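You operate a simulated robot arm through the tools that you are given. There is no shell and no other tool. Be economical: measure what you need, move in short steps, check, and stop when the job is done.

Carry out the task below with a simulated robot arm. There is one attempt and no reset: what you move stays moved.

TASK
Put the sealant sample that says "2" from the top of the side bench on the white job card there and the sealant sample marked "3" on the white drawing.

It is judged by the outcome, as a careful person would: the job done as asked, and still so three seconds after it is handed in. It fails if anything else is knocked over, pushed out of place, dropped, spilled or broken.

THE ROBOT
A 7-joint arm with a two-finger parallel gripper, fixed in place. Base frame: the origin is at the foot of the arm, x ahead of it, y to its left, z up; the work surface is at about z = 0. Lengths are in m, angles in rad, forces in N, time in s.
With the tool pointing down near the work surface it reaches from about 0.22 to 0.58 m from the base axis. Its first joint turns from -1.152 to 1.152 rad. Payload 2.5 kg.
Tool frame: the origin (TCP) lies between the finger pads and is the grasp point; the fingertips stand 0.023 m ahead of it; z points along the fingers, y is the line along which they close. The gripper opens to 0.094 m. The fingers are 0.038 m wide and 0.01 m thick; the gripper's body (0.054 by 0.096 m) begins 0.039 m behind the TCP.
Orientation is that of the tool frame in the base frame, as a unit quaternion [w, x, y, z]. With the fingers straight down and closing along the base's y, the tool's x points along the base's -x, its y along +y and its z along -z.

THE INTERFACE
- The arm moves only by the tool nudge_tool. Its argument "commands" is one flat list of numbers, 7 for each row, row after row: the shift along the tool's x, y, z in mm, then the turn, a rotation vector about the tool's x, y, z in rad, then the gripper command, from -1 (fully open) to 1 (shut), values between in proportion. In form: [tx, ty, tz, rx, ry, rz, hand, tx, ty, tz, rx, ry, rz, hand, ...]. A call has 1 to 10 rows; each row shifts and turns the commanded pose from where the row before left it, along the tool's axes as they then stand. A row lasts 0.2 s, in which the tool goes at most 0.05 m and 0.15 rad; a call with a longer step from one row to the next is refused whole, and so is a gripper value outside its range. A pose out of reach is approached as far as the arm can. The call stops where the force on the tool passes 40 N (or 10 N more than at its start, if that is more) or the arm is blocked; 0.2 s more then pass. The fingers move at their own pace (about 0.108 m/s each) and stop on an object; they squeeze with about 31 N. The grip force told is the motor's: it shows also when the fingers shut on nothing. Time passes only in rows, and 0.2 s behind the last, so rows that do not move let the fingers close. It gives the time, the measured TCP pose, the force on the tool (base axes), the opening and the grip force at its end, in the units of the frame above (readings bear some noise).
- Cameras (640 x 400 px; columns grow to the right, rows downward): "scene" is fixed at [0.1153, -0.4128, 0.5305]; the picture's right is [0.82, -0.57, 0.00], its down [-0.40, -0.57, -0.72] and it looks along [0.41, 0.59, -0.70] (base axes); focal length 257 px, centre (320, 200). "wrist" rides on the gripper at [-0.039, 0, -0.044] in the tool frame; the picture's right is [0.00, -1.00, 0.00], its down [0.97, 0.00, -0.24] and it looks along [0.24, 0.00, 0.97] (tool axes); focal length 218 px, centre (320, 200).
- snapshot(camera): a new picture of that camera. No time passes.
- probe_pixels(camera, pixels): for up to 12 pixels [column, row] of the newest picture of that camera ("zoom" is the newest enlarged one), the place [x, y, z] in the base frame of the surface seen there, good to about 0.002 m. No time passes.
- zoom(camera, box): a new picture of the part [left, top, right, bottom] of that camera's present view, enlarged. No time passes.
- sign_off(): hands the job in; it is judged then, once.

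Work in short steps. Measure before you move; look again where a grasp or a placing could have gone wrong, and mend it. You have 60 turns and 20 pictures in all, the two below and enlarged ones among them. Open the gripper and draw the arm clear of the work before you hand the job in, unless the task says otherwise; then end with one line.

The tools are called after "Request:" by a JSON object that holds its "method" and its "body". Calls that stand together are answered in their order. nudge_tool: Moves the arm, as the interface text tells. Its arguments: {"type":"object","properties":{"commands":{"type":"array","items":{"type":"number"}}},"required":["commands"]} The other tools are called the same way: snapshot (camera) takes a picture; probe_pixels (camera, pixels) gives the place of the surface under pixels of a picture; zoom (camera, box) takes an enlarged picture of a part of a camera's view; sign_off () hands the job in.

At the start:

```text
t: 0.0
eef_pos: [0.3394, 0.0902, 0.2955]
tcp_rot: [0.001, 0.0, 1.0, 0.0]
wrist_force: [0.2, 0.5, 0.2]
opening: 0.0939
gripper_force: 0.0
```

scene: 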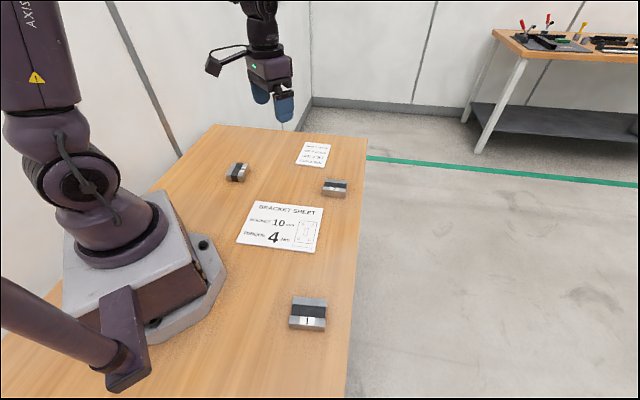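
wrist: 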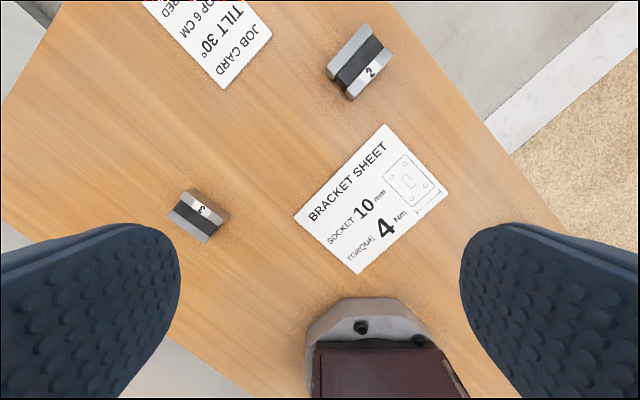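

I'll look closely at the samples and cards before measuring.

Request:
{"method": "zoom", "body": {"camera": "scene", "box": [210, 130, 370, 260]}}

Request:
{"method": "zoom", "body": {"camera": "wrist", "box": [140, 0, 460, 280]}}

```text
3.08 times, centred on (290, 195) of scene
```

zoom: 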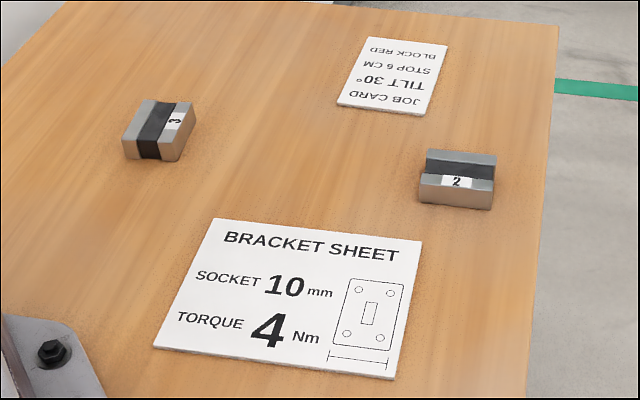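

```text
1.43 times, centred on (300, 140) of wrist
```

zoom: 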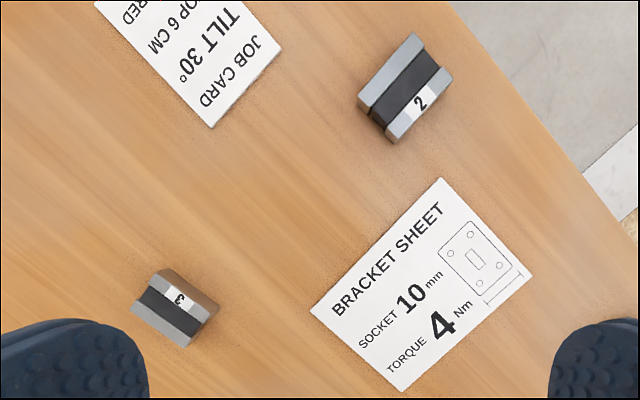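

Both numbered samples are clear; sample 2 is at about (400,88) in the zoom and sample 3 at about (175,308). I'll probe the corners of the samples and the cards.

Request:
{"method": "probe_pixels", "body": {"camera": "zoom", "pixels": [[412, 36], [425, 48], [450, 72], [392, 138], [374, 120], [360, 103], [395, 90], [420, 103], [440, 180], [530, 275], [404, 389], [312, 308]]}}

Request:
{"method": "probe_pixels", "body": {"camera": "zoom", "pixels": [[158, 272], [148, 284], [134, 306], [188, 344], [199, 332], [207, 316], [172, 304], [216, 298], [182, 298], [280, 54], [212, 125], [98, 4]]}}

Request:
{"method": "probe_pixels", "body": {"camera": "scene", "pixels": [[303, 142], [330, 145], [322, 167], [295, 164], [325, 179], [347, 182], [346, 197], [324, 195], [336, 187], [240, 163], [229, 180], [246, 172]]}}

```text
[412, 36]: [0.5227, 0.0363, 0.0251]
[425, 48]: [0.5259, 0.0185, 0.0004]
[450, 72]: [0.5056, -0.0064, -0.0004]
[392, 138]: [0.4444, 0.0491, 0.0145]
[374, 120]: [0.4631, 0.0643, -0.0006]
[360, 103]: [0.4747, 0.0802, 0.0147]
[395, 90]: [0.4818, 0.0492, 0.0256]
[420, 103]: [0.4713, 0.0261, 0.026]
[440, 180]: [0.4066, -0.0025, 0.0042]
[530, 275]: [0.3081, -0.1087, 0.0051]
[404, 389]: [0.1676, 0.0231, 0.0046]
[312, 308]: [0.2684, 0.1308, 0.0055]
```

```text
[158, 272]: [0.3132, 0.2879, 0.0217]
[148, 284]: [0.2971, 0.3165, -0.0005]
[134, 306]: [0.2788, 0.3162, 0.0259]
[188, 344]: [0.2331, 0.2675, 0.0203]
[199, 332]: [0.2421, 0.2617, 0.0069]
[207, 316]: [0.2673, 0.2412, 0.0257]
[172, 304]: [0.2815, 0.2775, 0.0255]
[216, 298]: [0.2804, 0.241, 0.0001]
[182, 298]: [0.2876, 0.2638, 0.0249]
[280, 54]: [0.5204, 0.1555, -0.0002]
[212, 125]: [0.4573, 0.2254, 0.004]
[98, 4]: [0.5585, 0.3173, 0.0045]
```

```text
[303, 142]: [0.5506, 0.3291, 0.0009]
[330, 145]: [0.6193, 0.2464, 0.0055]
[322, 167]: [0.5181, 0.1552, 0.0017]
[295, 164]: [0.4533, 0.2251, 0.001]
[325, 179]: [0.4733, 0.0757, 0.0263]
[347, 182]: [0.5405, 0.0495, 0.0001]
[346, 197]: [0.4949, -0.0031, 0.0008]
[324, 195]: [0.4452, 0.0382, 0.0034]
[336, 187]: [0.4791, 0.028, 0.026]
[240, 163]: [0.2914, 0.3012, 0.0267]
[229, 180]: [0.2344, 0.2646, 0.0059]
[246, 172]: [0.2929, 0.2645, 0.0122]
```

Samples are about 26 mm tall, 43 x 65 mm. I move above sample 2 for a closer view of its build.

Request:
{"method": "nudge_tool", "body": {"commands": [-29, -10, 28, 0, 0, 0, -1, -29, -10, 28, 0, 0, 0, -1, -29, -10, 28, 0, 0, 0, -1, -29, -10, 28, 0, 0, 0, -1, -29, -8, 28, 0, 0, 0, -1, 0, 0, 0, 0, 0, 0, -1]}}

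Request:
{"method": "snapshot", "body": {"camera": "wrist"}}

```text
t: 1.4
eef_pos: [0.4847, 0.0429, 0.1565]
tcp_rot: [0.0, -0.001, 1.0, 0.0]
wrist_force: [0.4, 1.5, -0.2]
opening: 0.0939
gripper_force: 0.1
```

```text
15 pictures are left
```

wrist: 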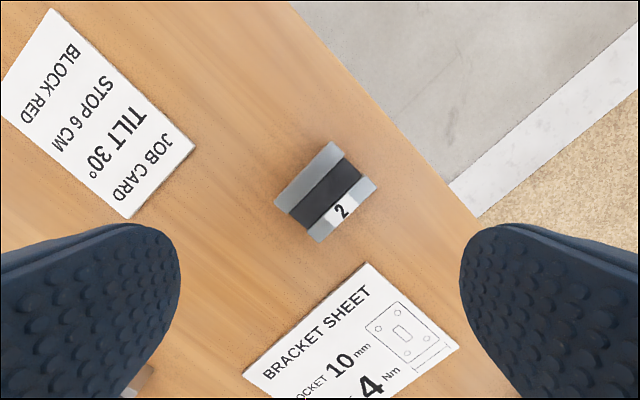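

Request:
{"method": "zoom", "body": {"camera": "wrist", "box": [260, 130, 388, 252]}}

Request:
{"method": "probe_pixels", "body": {"camera": "wrist", "pixels": [[333, 144], [342, 155], [346, 159], [356, 174], [362, 179], [375, 184], [318, 240], [305, 225], [289, 208], [277, 200], [322, 193], [340, 211]]}}

```text
3.28 times, centred on (324, 191) of wrist
```

zoom: 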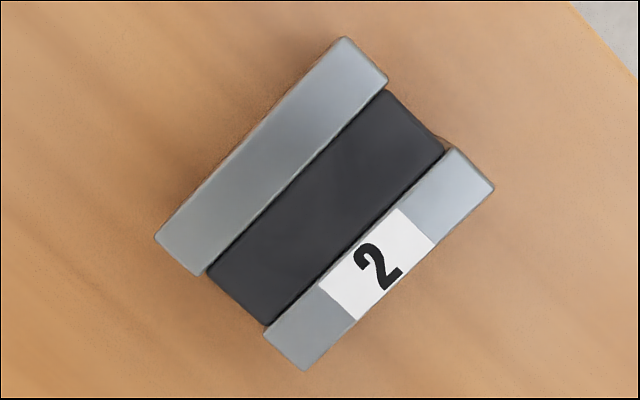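

```text
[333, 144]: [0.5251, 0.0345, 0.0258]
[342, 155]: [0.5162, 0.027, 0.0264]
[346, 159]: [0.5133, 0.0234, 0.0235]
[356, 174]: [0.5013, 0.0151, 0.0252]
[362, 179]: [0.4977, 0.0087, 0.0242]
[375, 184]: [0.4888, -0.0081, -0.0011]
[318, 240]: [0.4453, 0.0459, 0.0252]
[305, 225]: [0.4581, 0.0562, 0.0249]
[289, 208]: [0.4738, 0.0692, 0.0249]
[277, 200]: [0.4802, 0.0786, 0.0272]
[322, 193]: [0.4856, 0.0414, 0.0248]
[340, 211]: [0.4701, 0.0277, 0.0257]
```

The sample is two steel plates with the sealant between them, set back about 1 mm at the ends. I'll grip it lengthwise on the plate ends, so the fingers neither touch nor squash the sealant. Centre is about (0.485, 0.040), with its long axis at -45°; I turn and come part way down.

Request:
{"method": "nudge_tool", "body": {"commands": [-0.5, -2.7, 0, 0, 0, -0.13, -1, 0, 0, 0, 0, 0, -0.13, -1, 0, 0, 0, 0, 0, -0.13, -1, 0, 0, 20, 0, 0, -0.13, -1, 0, 0, 20, 0, 0, -0.13, -1, 0, 0, 20, 0, 0, -0.13, -1, 0, 0, 20, 0, 0, 0, -1, 0, 0, 0, 0, 0, 0, -1]}}

Request:
{"method": "snapshot", "body": {"camera": "wrist"}}

```text
t: 3.2
eef_pos: [0.4883, 0.0397, 0.0755]
tcp_rot: [0.0, -0.381, 0.925, 0.0]
wrist_force: [0.9, 0.0, 0.3]
opening: 0.094
gripper_force: 0.1
```

```text
13 pictures are left
```

wrist: 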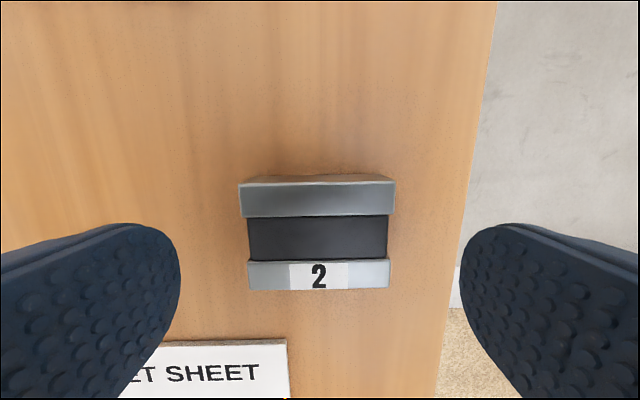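

The alignment looks square (plate edges level in the image). I probe the plate corners to centre precisely.

Request:
{"method": "probe_pixels", "body": {"camera": "wrist", "pixels": [[243, 190], [392, 188], [250, 286], [388, 284], [250, 240], [385, 240], [318, 188], [318, 286]]}}

```text
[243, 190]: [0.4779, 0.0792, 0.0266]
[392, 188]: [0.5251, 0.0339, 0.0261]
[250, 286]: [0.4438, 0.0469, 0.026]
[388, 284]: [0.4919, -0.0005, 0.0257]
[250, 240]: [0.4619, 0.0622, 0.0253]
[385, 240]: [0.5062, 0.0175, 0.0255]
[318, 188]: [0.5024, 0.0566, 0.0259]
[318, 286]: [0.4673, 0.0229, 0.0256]
```

Centre is about (0.485, 0.040). I make a small correction and go down to z ≈ 0.029.

Request:
{"method": "nudge_tool", "body": {"commands": [2, 1, 0, 0, 0, 0, -1, 0, 0, 16, 0, 0, 0, -1, 0, 0, 16, 0, 0, 0, -1, 0, 0, 14, 0, 0, 0, -1, 0, 0, 0, 0, 0, 0, -1]}}

```text
t: 4.4
eef_pos: [0.4831, 0.0381, 0.0295]
tcp_rot: [0.0, -0.38, 0.925, 0.0]
wrist_force: [0.0, 0.4, -0.1]
opening: 0.0939
gripper_force: 0.0
```

Now at (0.483, 0.038, 0.0295), straddling the sample with no contact. I close the fingers.

Request:
{"method": "nudge_tool", "body": {"commands": [0, 0, 0, 0, 0, 0, 0, 0, 0, 0, 0, 0, 0, 0.4, 0, 0, 0, 0, 0, 0, 1, 0, 0, 0, 0, 0, 0, 1]}}

```text
t: 5.4
eef_pos: [0.4843, 0.0377, 0.0302]
tcp_rot: [0.0, -0.381, 0.925, 0.0]
wrist_force: [0.7, 0.6, 0.6]
opening: 0.0696
gripper_force: 31.4
```

The grip holds at 69.6 mm with 31 N. I lift 70 mm.

Request:
{"method": "nudge_tool", "body": {"commands": [0, 0, -10, 0, 0, 0, 1, 0, 0, -20, 0, 0, 0, 1, 0, 0, -20, 0, 0, 0, 1, 0, 0, -20, 0, 0, 0, 1, 0, 0, 0, 0, 0, 0, 1]}}

Request:
{"method": "snapshot", "body": {"camera": "wrist"}}

```text
t: 6.6
eef_pos: [0.4835, 0.0382, 0.1]
tcp_rot: [0.0, -0.38, 0.925, 0.001]
wrist_force: [-0.4, 0.6, -0.3]
opening: 0.0
gripper_force: 31.3
```

```text
12 pictures are left
```

wrist: 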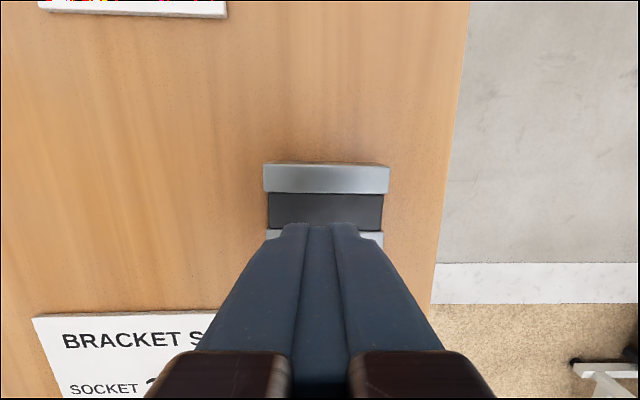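

The fingers slipped off on the lift (opening 0). The sample is still sitting flat; I open and check where it is.

Request:
{"method": "nudge_tool", "body": {"commands": [0, 0, -15, 0, 0, 0, -1, 0, 0, 0, 0, 0, 0, -1, 0, 0, 0, 0, 0, 0, -1]}}

Request:
{"method": "zoom", "body": {"camera": "wrist", "box": [240, 120, 400, 270]}}

```text
t: 7.4
eef_pos: [0.4852, 0.0392, 0.1167]
tcp_rot: [0.0, -0.381, 0.925, 0.0]
wrist_force: [0.3, 0.5, -0.2]
opening: 0.0941
gripper_force: 0.1
```

```text
2.67 times, centred on (320, 195) of wrist
```

zoom: 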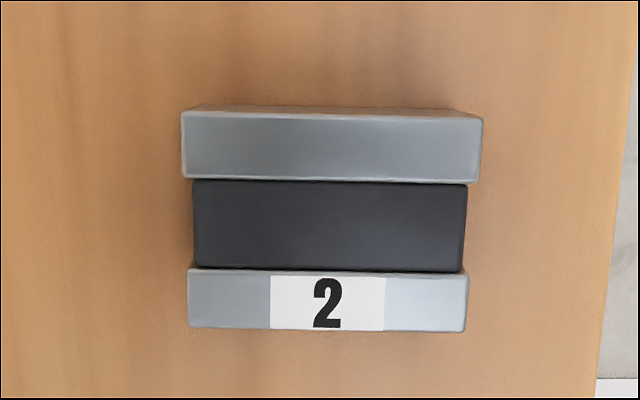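

Request:
{"method": "probe_pixels", "body": {"camera": "zoom", "pixels": [[186, 116], [477, 120], [186, 174], [474, 179], [196, 186], [464, 190], [196, 262], [460, 266], [194, 276], [464, 280], [194, 322], [462, 326]]}}

```text
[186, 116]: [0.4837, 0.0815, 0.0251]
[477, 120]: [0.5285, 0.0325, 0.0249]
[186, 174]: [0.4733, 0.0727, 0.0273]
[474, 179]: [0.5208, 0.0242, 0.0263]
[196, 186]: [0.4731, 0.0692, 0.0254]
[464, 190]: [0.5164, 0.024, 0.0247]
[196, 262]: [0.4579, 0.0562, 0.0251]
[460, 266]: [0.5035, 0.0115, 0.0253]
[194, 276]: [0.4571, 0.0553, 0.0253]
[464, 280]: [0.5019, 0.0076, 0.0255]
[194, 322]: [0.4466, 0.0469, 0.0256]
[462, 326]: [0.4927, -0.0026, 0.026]
```

The sample only slid about 3 mm and is undamaged. Lengthwise, only the rounded edges of the pads met the steel, so I'll grip across the two flat plate faces, lower down, watching the opening. I turn 90° first.

Request:
{"method": "nudge_tool", "body": {"commands": [-2.2, -1.8, 0, 0, 0, 0.145, -1, 0, 0, 0, 0, 0, 0.145, -1, 0, 0, 0, 0, 0, 0.145, -1, 0, 0, 0, 0, 0, 0.145, -1, 0, 0, 0, 0, 0, 0.145, -1, 0, 0, 0, 0, 0, 0.145, -1, 0, 0, 0, 0, 0, 0.145, -1, 0, 0, 0, 0, 0, 0.145, -1, 0, 0, 0, 0, 0, 0.145, -1, 0, 0, 0, 0, 0, 0.145, -1]}}

Request:
{"method": "nudge_tool", "body": {"commands": [0, 0, 15, 0, 0, 0.125, -1, 0, 0, 15, 0, 0, 0, -1, 0, 0, 0, 0, 0, 0, -1]}}

Request:
{"method": "snapshot", "body": {"camera": "wrist"}}

```text
t: 9.6
eef_pos: [0.4858, 0.0388, 0.1153]
tcp_rot: [-0.001, 0.331, 0.944, 0.0]
wrist_force: [0.0, 0.1, 0.0]
opening: 0.0941
gripper_force: 0.1
```

```text
t: 10.4
eef_pos: [0.486, 0.0402, 0.086]
tcp_rot: [0.0, 0.387, 0.922, 0.0]
wrist_force: [0.0, -0.6, -0.3]
opening: 0.0939
gripper_force: 0.0
```

```text
10 pictures are left
```

wrist: 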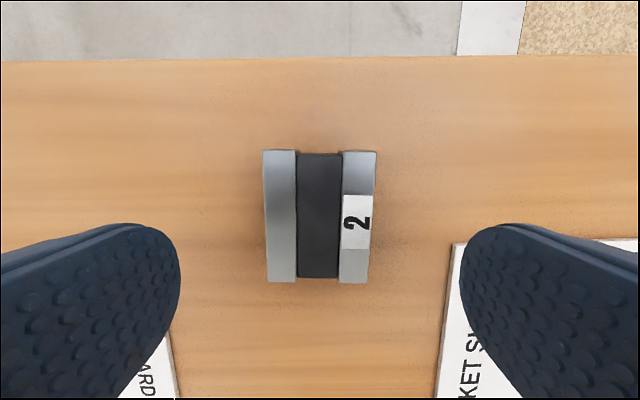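

The sample is square and centred between the fingers (columns 263–378). I go down to z ≈ 0.026.

Request:
{"method": "nudge_tool", "body": {"commands": [0, 0, 20, 0, 0, 0, -1, 0, 0, 20, 0, 0, 0, -1, 0, 0, 13, 0, 0, 0, -1, 0, 0, 6.5, 0, 0, 0, -1, 0, 0, 0, 0, 0, 0, -1]}}

Request:
{"method": "nudge_tool", "body": {"commands": [0, 0, 0, 0, 0, 0, -0.4, 0, 0, 0, 0, 0, 0, -0.1, 0, 0, 0, 0, 0, 0, -0.1]}}

```text
t: 11.6
eef_pos: [0.4861, 0.0379, 0.025]
tcp_rot: [0.0, 0.387, 0.922, 0.0]
wrist_force: [0.5, 0.1, 0.7]
opening: 0.0941
gripper_force: 0.0
```

```text
t: 12.4
eef_pos: [0.485, 0.039, 0.0258]
tcp_rot: [0.0, 0.387, 0.922, 0.0]
wrist_force: [-0.1, 1.4, -0.1]
opening: 0.0539
gripper_force: 31.0
```

The fingers stopped on the plates at 53.9 mm. I command the grip a little tighter and lift only slightly.

Request:
{"method": "nudge_tool", "body": {"commands": [0, 0, 0, 0, 0, 0, 0.3, 0, 0, 0, 0, 0, 0, 0.3, 0, 0, -4, 0, 0, 0, 0.3, 0, 0, -5, 0, 0, 0, 0.3, 0, 0, 0, 0, 0, 0, 0.3]}}

```text
t: 13.6
eef_pos: [0.4849, 0.0393, 0.0342]
tcp_rot: [0.0, 0.387, 0.922, 0.0]
wrist_force: [-0.2, 0.5, -2.1]
opening: 0.0537
gripper_force: 30.9
```

It holds at 53.7 mm with no squash, and about 2 N of weight. I keep lifting and look.

Request:
{"method": "nudge_tool", "body": {"commands": [0, 0, -8, 0, 0, 0, 0.3, 0, 0, -12, 0, 0, 0, 0.3, 0, 0, -15, 0, 0, 0, 0.3, 0, 0, -15, 0, 0, 0, 0.3, 0, 0, 0, 0, 0, 0, 0.3]}}

Request:
{"method": "snapshot", "body": {"camera": "wrist"}}

```text
t: 14.8
eef_pos: [0.4857, 0.0375, 0.0842]
tcp_rot: [0.0, 0.387, 0.922, 0.0]
wrist_force: [-1.2, 0.2, -1.4]
opening: 0.0539
gripper_force: 31.2
```

```text
9 pictures are left
```

wrist: 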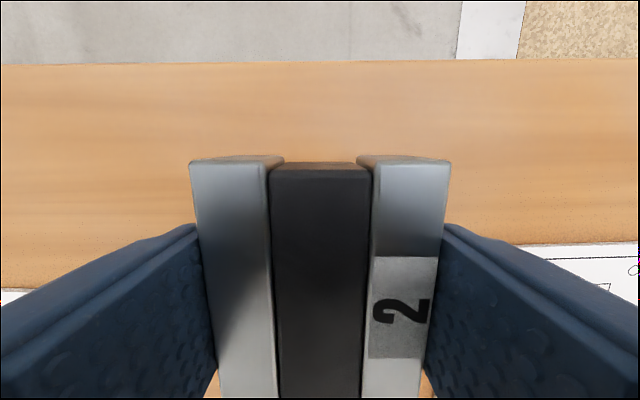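

Sample 2 is held squarely. I carry it at height to the job card at about (0.521, 0.224), which is within reach and well inside the card's corners.

Request:
{"method": "nudge_tool", "body": {"commands": [8, 11, 0, 0, 0, 0, 0.3, 15, 22, 0, 0, 0, 0, 0.3, 15, 22, 0, 0, 0, 0, 0.3, 15, 22, 0, 0, 0, 0, 0.3, 15, 22, 0, 0, 0, 0, 0.3, 15, 22, 0, 0, 0, 0, 0.3, 15, 22, 0, 0, 0, 0, 0.3, 9.7, 12.7, 0, 0, 0, 0, 0.3, 0, 0, 0, 0, 0, 0, 0.3]}}

Request:
{"method": "snapshot", "body": {"camera": "scene"}}

```text
t: 16.8
eef_pos: [0.5219, 0.224, 0.0847]
tcp_rot: [0.0, 0.386, 0.922, 0.0]
wrist_force: [-0.1, -0.1, -1.6]
opening: 0.0537
gripper_force: 31.1
```

```text
8 pictures are left
```

scene: 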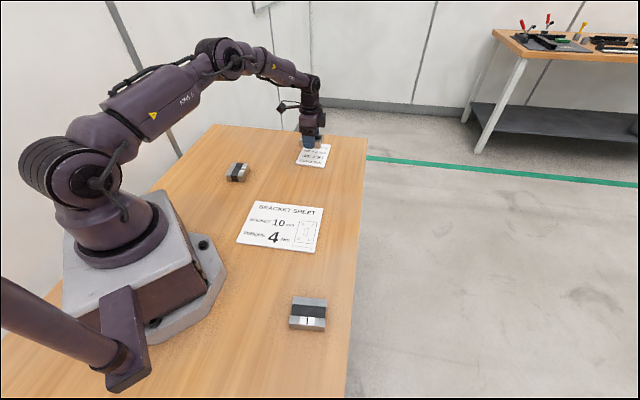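

It is above the card as planned. I lower it, slowly at the end, to a TCP height of about 0.031.

Request:
{"method": "nudge_tool", "body": {"commands": [0, 0, 15, 0, 0, 0, 0.3, 0, 0, 15, 0, 0, 0, 0.3, 0, 0, 12, 0, 0, 0, 0.3, 0, 0, 6, 0, 0, 0, 0.3, 0, 0, 3, 0, 0, 0, 0.3, 0, 0, 1.5, 0, 0, 0, 0.3, 0, 0, 0, 0, 0, 0, 0.3]}}

```text
t: 18.4
eef_pos: [0.5222, 0.226, 0.0326]
tcp_rot: [-0.001, 0.388, 0.921, 0.001]
wrist_force: [0.8, 0.0, -2.6]
opening: 0.0538
gripper_force: 30.7
```

Still hanging at about 2 N, so I take 1 mm steps until the force shows contact.

Request:
{"method": "nudge_tool", "body": {"commands": [0, 0, 1, 0, 0, 0, 0.3, 0, 0, 0, 0, 0, 0, 0.3]}}

Request:
{"method": "nudge_tool", "body": {"commands": [0, 0, 1, 0, 0, 0, 0.3, 0, 0, 0, 0, 0, 0, 0.3]}}

```text
t: 19.0
eef_pos: [0.5228, 0.2258, 0.0312]
tcp_rot: [0.0, 0.386, 0.922, 0.001]
wrist_force: [-0.6, 0.6, -0.5]
opening: 0.0536
gripper_force: 31.0
```

```text
t: 19.6
eef_pos: [0.5227, 0.2261, 0.0322]
tcp_rot: [0.0, 0.386, 0.922, 0.001]
wrist_force: [-4.0, -1.0, 9.1]
opening: 0.0534
gripper_force: 31.5
```

Contact shows (9 N upward). I ease back 0.7 mm, open the fingers and rise straight up.

Request:
{"method": "nudge_tool", "body": {"commands": [0, 0, -0.7, 0, 0, 0, 0.3, 0, 0, 0, 0, 0, 0, -0.4, 0, 0, 0, 0, 0, 0, -0.8, 0, 0, 0, 0, 0, 0, -0.8, 0, 0, -10, 0, 0, 0, -0.8, 0, 0, -20, 0, 0, 0, -0.8, 0, 0, -30, 0, 0, 0, -1, 0, 0, -30, 0, 0, 0, -1, 0, 0, 0, 0, 0, 0, -1]}}

Request:
{"method": "snapshot", "body": {"camera": "wrist"}}

```text
t: 21.6
eef_pos: [0.5216, 0.2255, 0.1196]
tcp_rot: [0.0, 0.387, 0.922, -0.001]
wrist_force: [-0.3, 0.0, 0.0]
opening: 0.094
gripper_force: 0.1
```

```text
7 pictures are left
```

wrist: 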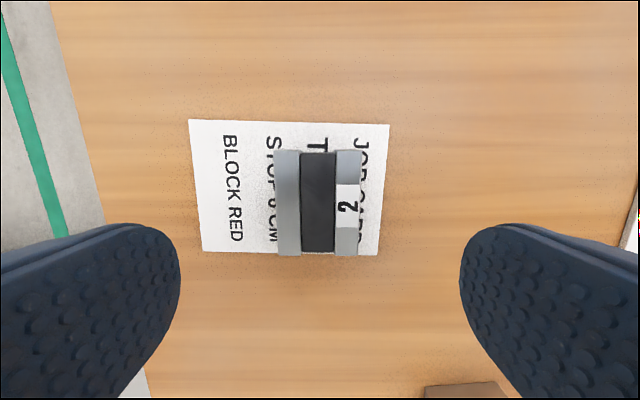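

The sample looks close to the card's edge at row 254; I probe the corners to check for overhang.

Request:
{"method": "probe_pixels", "body": {"camera": "wrist", "pixels": [[190, 122], [388, 127], [378, 253], [203, 250], [277, 153], [360, 153], [280, 252], [358, 252], [317, 155], [317, 250]]}}

```text
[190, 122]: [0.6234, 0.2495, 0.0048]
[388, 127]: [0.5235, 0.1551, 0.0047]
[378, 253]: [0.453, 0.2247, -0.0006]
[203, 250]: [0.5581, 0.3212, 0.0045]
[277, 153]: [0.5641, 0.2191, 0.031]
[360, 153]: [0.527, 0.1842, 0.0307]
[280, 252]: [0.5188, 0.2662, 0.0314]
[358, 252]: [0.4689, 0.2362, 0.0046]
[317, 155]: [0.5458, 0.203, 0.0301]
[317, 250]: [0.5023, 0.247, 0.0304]
```

Margins on the card are 13–22 mm all round, with the top level at z ≈ 0.031, so sample 2 is done. I travel high toward sample 3 near (0.272, 0.275), then turn.

Request:
{"method": "nudge_tool", "body": {"commands": [13, -9, -8, 0, 0, 0, -1, 26, -18, -8, 0, 0, 0, -1, 27, -18, -9, 0, 0, 0, -1, 29, -19.5, 0, 0, 0, 0, -1, 29, -19.5, 0, 0, 0, 0, -1, 29, -19.5, 0, 0, 0, 0, -1, 29, -19.5, 0, 0, 0, 0, -1, 28, -19.5, 0, 0, 0, 0, -1, 0, 0, 0, 0, 0, -0.14, -1, 0, 0, 0, 0, 0, -0.14, -1]}}

Request:
{"method": "nudge_tool", "body": {"commands": [0, 0, 0, 0, 0, -0.145, -1, 0, 0, 0, 0, 0, -0.145, -1, 0, 0, 0, 0, 0, -0.145, -1, 0, 0, 0, 0, 0, -0.145, -1, 0, 0, 0, 0, 0, -0.145, -1, 0, 0, 0, 0, 0, -0.145, -1, 0, 0, 0, 0, 0, -0.145, -1, 0, 0, 0, 0, 0, -0.145, -1, 0, 0, 0, 0, 0, -0.145, -1, 0, 0, 0, 0, 0, -0.145, -1]}}

Request:
{"method": "snapshot", "body": {"camera": "wrist"}}

```text
t: 23.8
eef_pos: [0.2726, 0.2752, 0.1458]
tcp_rot: [0.0, 0.253, 0.967, 0.0]
wrist_force: [-0.1, 0.1, -0.3]
opening: 0.0941
gripper_force: 0.0
```

```text
t: 26.0
eef_pos: [0.2719, 0.2749, 0.1459]
tcp_rot: [0.0, -0.451, 0.893, 0.0]
wrist_force: [0.4, -0.6, -0.4]
opening: 0.0939
gripper_force: 0.0
```

```text
6 pictures are left
```

wrist: 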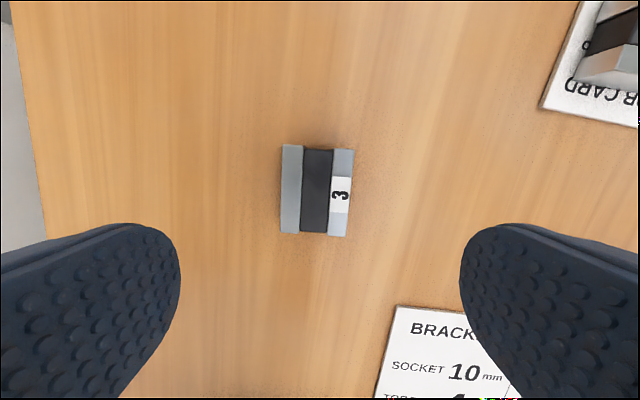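

Sample 3 is at about columns 281–354, nearly aligned. I probe its corners for the centre and angle.

Request:
{"method": "probe_pixels", "body": {"camera": "wrist", "pixels": [[285, 147], [352, 152], [283, 230], [345, 233], [303, 150], [302, 229], [330, 152], [327, 231], [315, 190]]}}

```text
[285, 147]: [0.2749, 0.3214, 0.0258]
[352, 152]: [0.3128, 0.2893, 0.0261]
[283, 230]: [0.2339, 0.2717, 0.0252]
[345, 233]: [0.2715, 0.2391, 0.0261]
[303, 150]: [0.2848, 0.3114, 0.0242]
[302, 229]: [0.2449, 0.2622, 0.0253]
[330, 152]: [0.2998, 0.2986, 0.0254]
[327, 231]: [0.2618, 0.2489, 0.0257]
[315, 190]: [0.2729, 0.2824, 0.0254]
```

Centre (0.273, 0.280), long axis at 51°. I correct 0.045 rad and a few mm, then descend to z ≈ 0.026.

Request:
{"method": "nudge_tool", "body": {"commands": [0, 0, 0, 0, 0, 0.045, -1, -5.2, 2.4, 0, 0, 0, 0, -1, 0, 0, 25, 0, 0, 0, -1, 0, 0, 25, 0, 0, 0, -1, 0, 0, 25, 0, 0, 0, -1, 0, 0, 20, 0, 0, 0, -1, 0, 0, 15, 0, 0, 0, -1, 0, 0, 6, 0, 0, 0, -1, 0, 0, 4, 0, 0, 0, -1, 0, 0, 0, 0, 0, 0, -1]}}

Request:
{"method": "nudge_tool", "body": {"commands": [0, 0, 0, 0, 0, 0, -0.4, 0, 0, 0, 0, 0, 0, -0.1, 0, 0, 0, 0, 0, 0, -0.1]}}

```text
t: 28.2
eef_pos: [0.2751, 0.2815, 0.0247]
tcp_rot: [0.0, -0.431, 0.902, 0.0]
wrist_force: [-0.1, -0.5, -0.5]
opening: 0.0938
gripper_force: 0.2
```

```text
t: 29.0
eef_pos: [0.2738, 0.2802, 0.0255]
tcp_rot: [0.0, -0.431, 0.903, 0.0]
wrist_force: [-1.0, 0.7, 1.3]
opening: 0.0538
gripper_force: 31.0
```

Same grip as before (53.8 mm, 31 N). I lift slowly, then to about z = 0.085.

Request:
{"method": "nudge_tool", "body": {"commands": [0, 0, 0, 0, 0, 0, 0.3, 0, 0, 0, 0, 0, 0, 0.3, 0, 0, -4, 0, 0, 0, 0.3, 0, 0, -6, 0, 0, 0, 0.3, 0, 0, -10, 0, 0, 0, 0.3, 0, 0, -12, 0, 0, 0, 0.3, 0, 0, -14, 0, 0, 0, 0.3, 0, 0, -14, 0, 0, 0, 0.3, 0, 0, 0, 0, 0, 0, 0.3]}}

```text
t: 31.0
eef_pos: [0.2759, 0.2804, 0.0841]
tcp_rot: [0.0, -0.431, 0.902, 0.0]
wrist_force: [0.4, 0.0, -1.2]
opening: 0.0534
gripper_force: 30.4
```

Sample 3 is held. I carry it to the middle of the bracket sheet at about (0.295, 0.008).

Request:
{"method": "nudge_tool", "body": {"commands": [10, -9, 0, 0, 0, 0, 0.3, 22, -20.6, 0, 0, 0, 0, 0.3, 23, -22, 0, 0, 0, 0, 0.3, 24, -22, 0, 0, 0, 0, 0.3, 24, -22, 0, 0, 0, 0, 0.3, 24, -22, 0, 0, 0, 0, 0.3, 24, -23, 0, 0, 0, 0, 0.3, 24, -23, 0, 0, 0, 0, 0.3, 23.8, -23, 0, 0, 0, 0, 0.3, 0, 0, 0, 0, 0, 0, 0.3]}}

Request:
{"method": "snapshot", "body": {"camera": "scene"}}

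```text
t: 33.2
eef_pos: [0.2939, 0.0092, 0.083]
tcp_rot: [-0.001, -0.431, 0.902, 0.0]
wrist_force: [0.8, 0.1, -2.4]
opening: 0.0539
gripper_force: 31.2
```

```text
5 pictures are left
```

scene: 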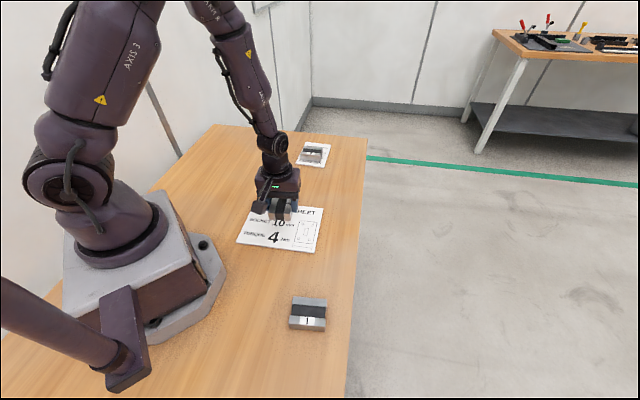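

Sample 3 is over the sheet. I lower it to just above.

Request:
{"method": "nudge_tool", "body": {"commands": [0, 0, 15, 0, 0, 0, 0.3, 0, 0, 15, 0, 0, 0, 0.3, 0, 0, 12, 0, 0, 0, 0.3, 0, 0, 6, 0, 0, 0, 0.3, 0, 0, 2, 0, 0, 0, 0.3, 0, 0, 1, 0, 0, 0, 0.3, 0, 0, 0, 0, 0, 0, 0.3]}}

Request:
{"method": "nudge_tool", "body": {"commands": [0, 0, 1, 0, 0, 0, 0.3, 0, 0, 0, 0, 0, 0, 0.3]}}

```text
t: 34.8
eef_pos: [0.2944, 0.0096, 0.0344]
tcp_rot: [0.001, -0.431, 0.903, -0.001]
wrist_force: [-0.2, -0.5, -1.6]
opening: 0.0537
gripper_force: 31.0
```

```text
t: 35.4
eef_pos: [0.2949, 0.0088, 0.0332]
tcp_rot: [0.001, -0.43, 0.903, 0.001]
wrist_force: [0.0, -0.3, -0.9]
opening: 0.0539
gripper_force: 30.9
```

Not yet in contact; I continue in 1 mm steps.

Request:
{"method": "nudge_tool", "body": {"commands": [0, 0, 1, 0, 0, 0, 0.3, 0, 0, 0, 0, 0, 0, 0.3]}}

Request:
{"method": "nudge_tool", "body": {"commands": [0, 0, 0.8, 0, 0, 0, 0.3, 0, 0, 0, 0, 0, 0, 0.3]}}

```text
t: 36.0
eef_pos: [0.2948, 0.0083, 0.0317]
tcp_rot: [0.0, -0.431, 0.902, 0.0]
wrist_force: [-0.5, -0.7, -0.5]
opening: 0.0536
gripper_force: 31.1
```

```text
t: 36.6
eef_pos: [0.2945, 0.0089, 0.0322]
tcp_rot: [0.0, -0.431, 0.902, 0.0]
wrist_force: [-0.8, 0.3, -2.1]
opening: 0.0535
gripper_force: 30.9
```

Request:
{"method": "nudge_tool", "body": {"commands": [0, 0, 0.8, 0, 0, 0, 0.3, 0, 0, 0, 0, 0, 0, 0.3]}}

```text
t: 37.2
eef_pos: [0.2946, 0.0089, 0.0304]
tcp_rot: [0.0, -0.431, 0.902, -0.001]
wrist_force: [-0.3, -0.9, -2.4]
opening: 0.0536
gripper_force: 30.9
```

Still hanging; one more small step.

Request:
{"method": "nudge_tool", "body": {"commands": [0, 0, 0.8, 0, 0, 0, 0.3, 0, 0, 0, 0, 0, 0, 0.3]}}

```text
t: 37.8
eef_pos: [0.2943, 0.0093, 0.0308]
tcp_rot: [0.0, -0.43, 0.903, 0.0]
wrist_force: [0.7, -0.3, -1.2]
opening: 0.0537
gripper_force: 30.8
```

Request:
{"method": "nudge_tool", "body": {"commands": [0, 0, 0.8, 0, 0, 0, 0.3, 0, 0, 0, 0, 0, 0, 0.3]}}

```text
t: 38.4
eef_pos: [0.2935, 0.009, 0.0306]
tcp_rot: [0.001, -0.43, 0.903, -0.001]
wrist_force: [-2.6, -2.3, 19.7]
opening: 0.0538
gripper_force: 31.2
```

Contact (about 20 N). I ease up 0.8 mm, release and rise.

Request:
{"method": "nudge_tool", "body": {"commands": [0, 0, -0.8, 0, 0, 0, 0.3, 0, 0, 0, 0, 0, 0, -0.4, 0, 0, 0, 0, 0, 0, -0.8, 0, 0, 0, 0, 0, 0, -0.8, 0, 0, -10, 0, 0, 0, -0.8, 0, 0, -20, 0, 0, 0, -0.8, 0, 0, -30, 0, 0, 0, -1, 0, 0, -40, 0, 0, 0, -1, 0, 0, -40, 0, 0, 0, -1, 0, 0, -30, 0, 0, 0, -1]}}

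Request:
{"method": "snapshot", "body": {"camera": "wrist"}}

```text
t: 40.6
eef_pos: [0.2931, 0.0082, 0.1998]
tcp_rot: [0.0, -0.43, 0.903, 0.0]
wrist_force: [-0.9, -0.5, 0.1]
opening: 0.0938
gripper_force: 0.1
```

```text
4 pictures are left
```

wrist: 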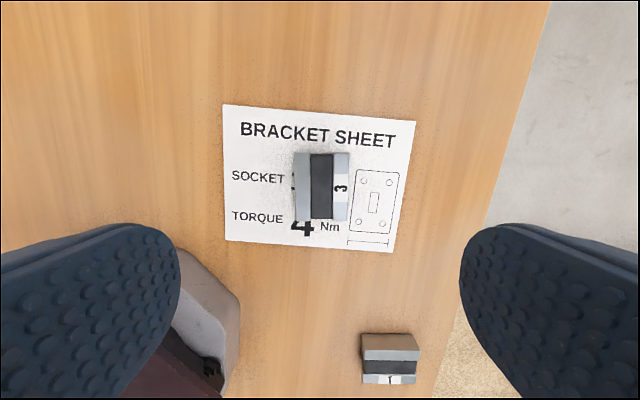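

Sample 3 lies flat in the middle of the sheet. I draw the arm up and aside, then take a last look at the scene.

Request:
{"method": "nudge_tool", "body": {"commands": [0, 0, -30, 0, 0, 0, -1, 0, 0, -30, 0, 0, 0, -1, 0, 0, -20, 0, 0, 0, -1, -15, 25, 0, 0, 0, 0, -1, -15, 25, 0, 0, 0, 0, -1, -20, 30, 0, 0, 0, 0, -1, -20, 30, 0, 0, 0, 0, -1, 0, 0, 0, 0, 0, 0, -1, 0, 0, 0, 0, 0, 0, -1]}}

Request:
{"method": "snapshot", "body": {"camera": "scene"}}

```text
t: 42.6
eef_pos: [0.2525, 0.1347, 0.2783]
tcp_rot: [0.0, -0.43, 0.903, 0.0]
wrist_force: [0.4, -0.7, -1.6]
opening: 0.094
gripper_force: 0.0
```

```text
3 pictures are left
```

scene: 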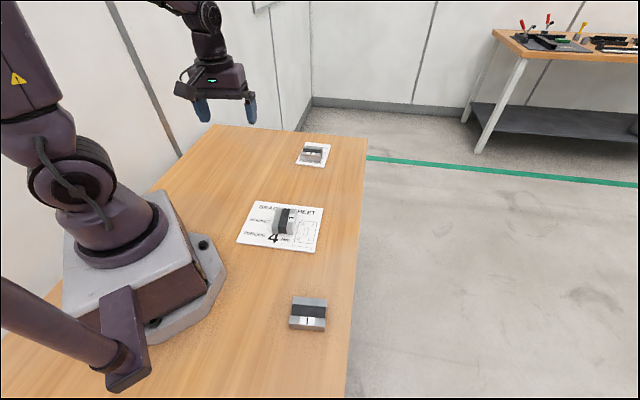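

Both samples are on their sheets, the sheets and sample 1 have not moved, and the gripper is open and clear. I hand the job in.

Request:
{"method": "sign_off", "body": {}}

```text
The job is handed in.
```

Sample 2 is on the white job card and sample 3 is on the white drawing (the bracket sheet), and nothing else was moved; my first grip on sample 2 slipped, sliding it about 3 mm on the bench before I regripped it.
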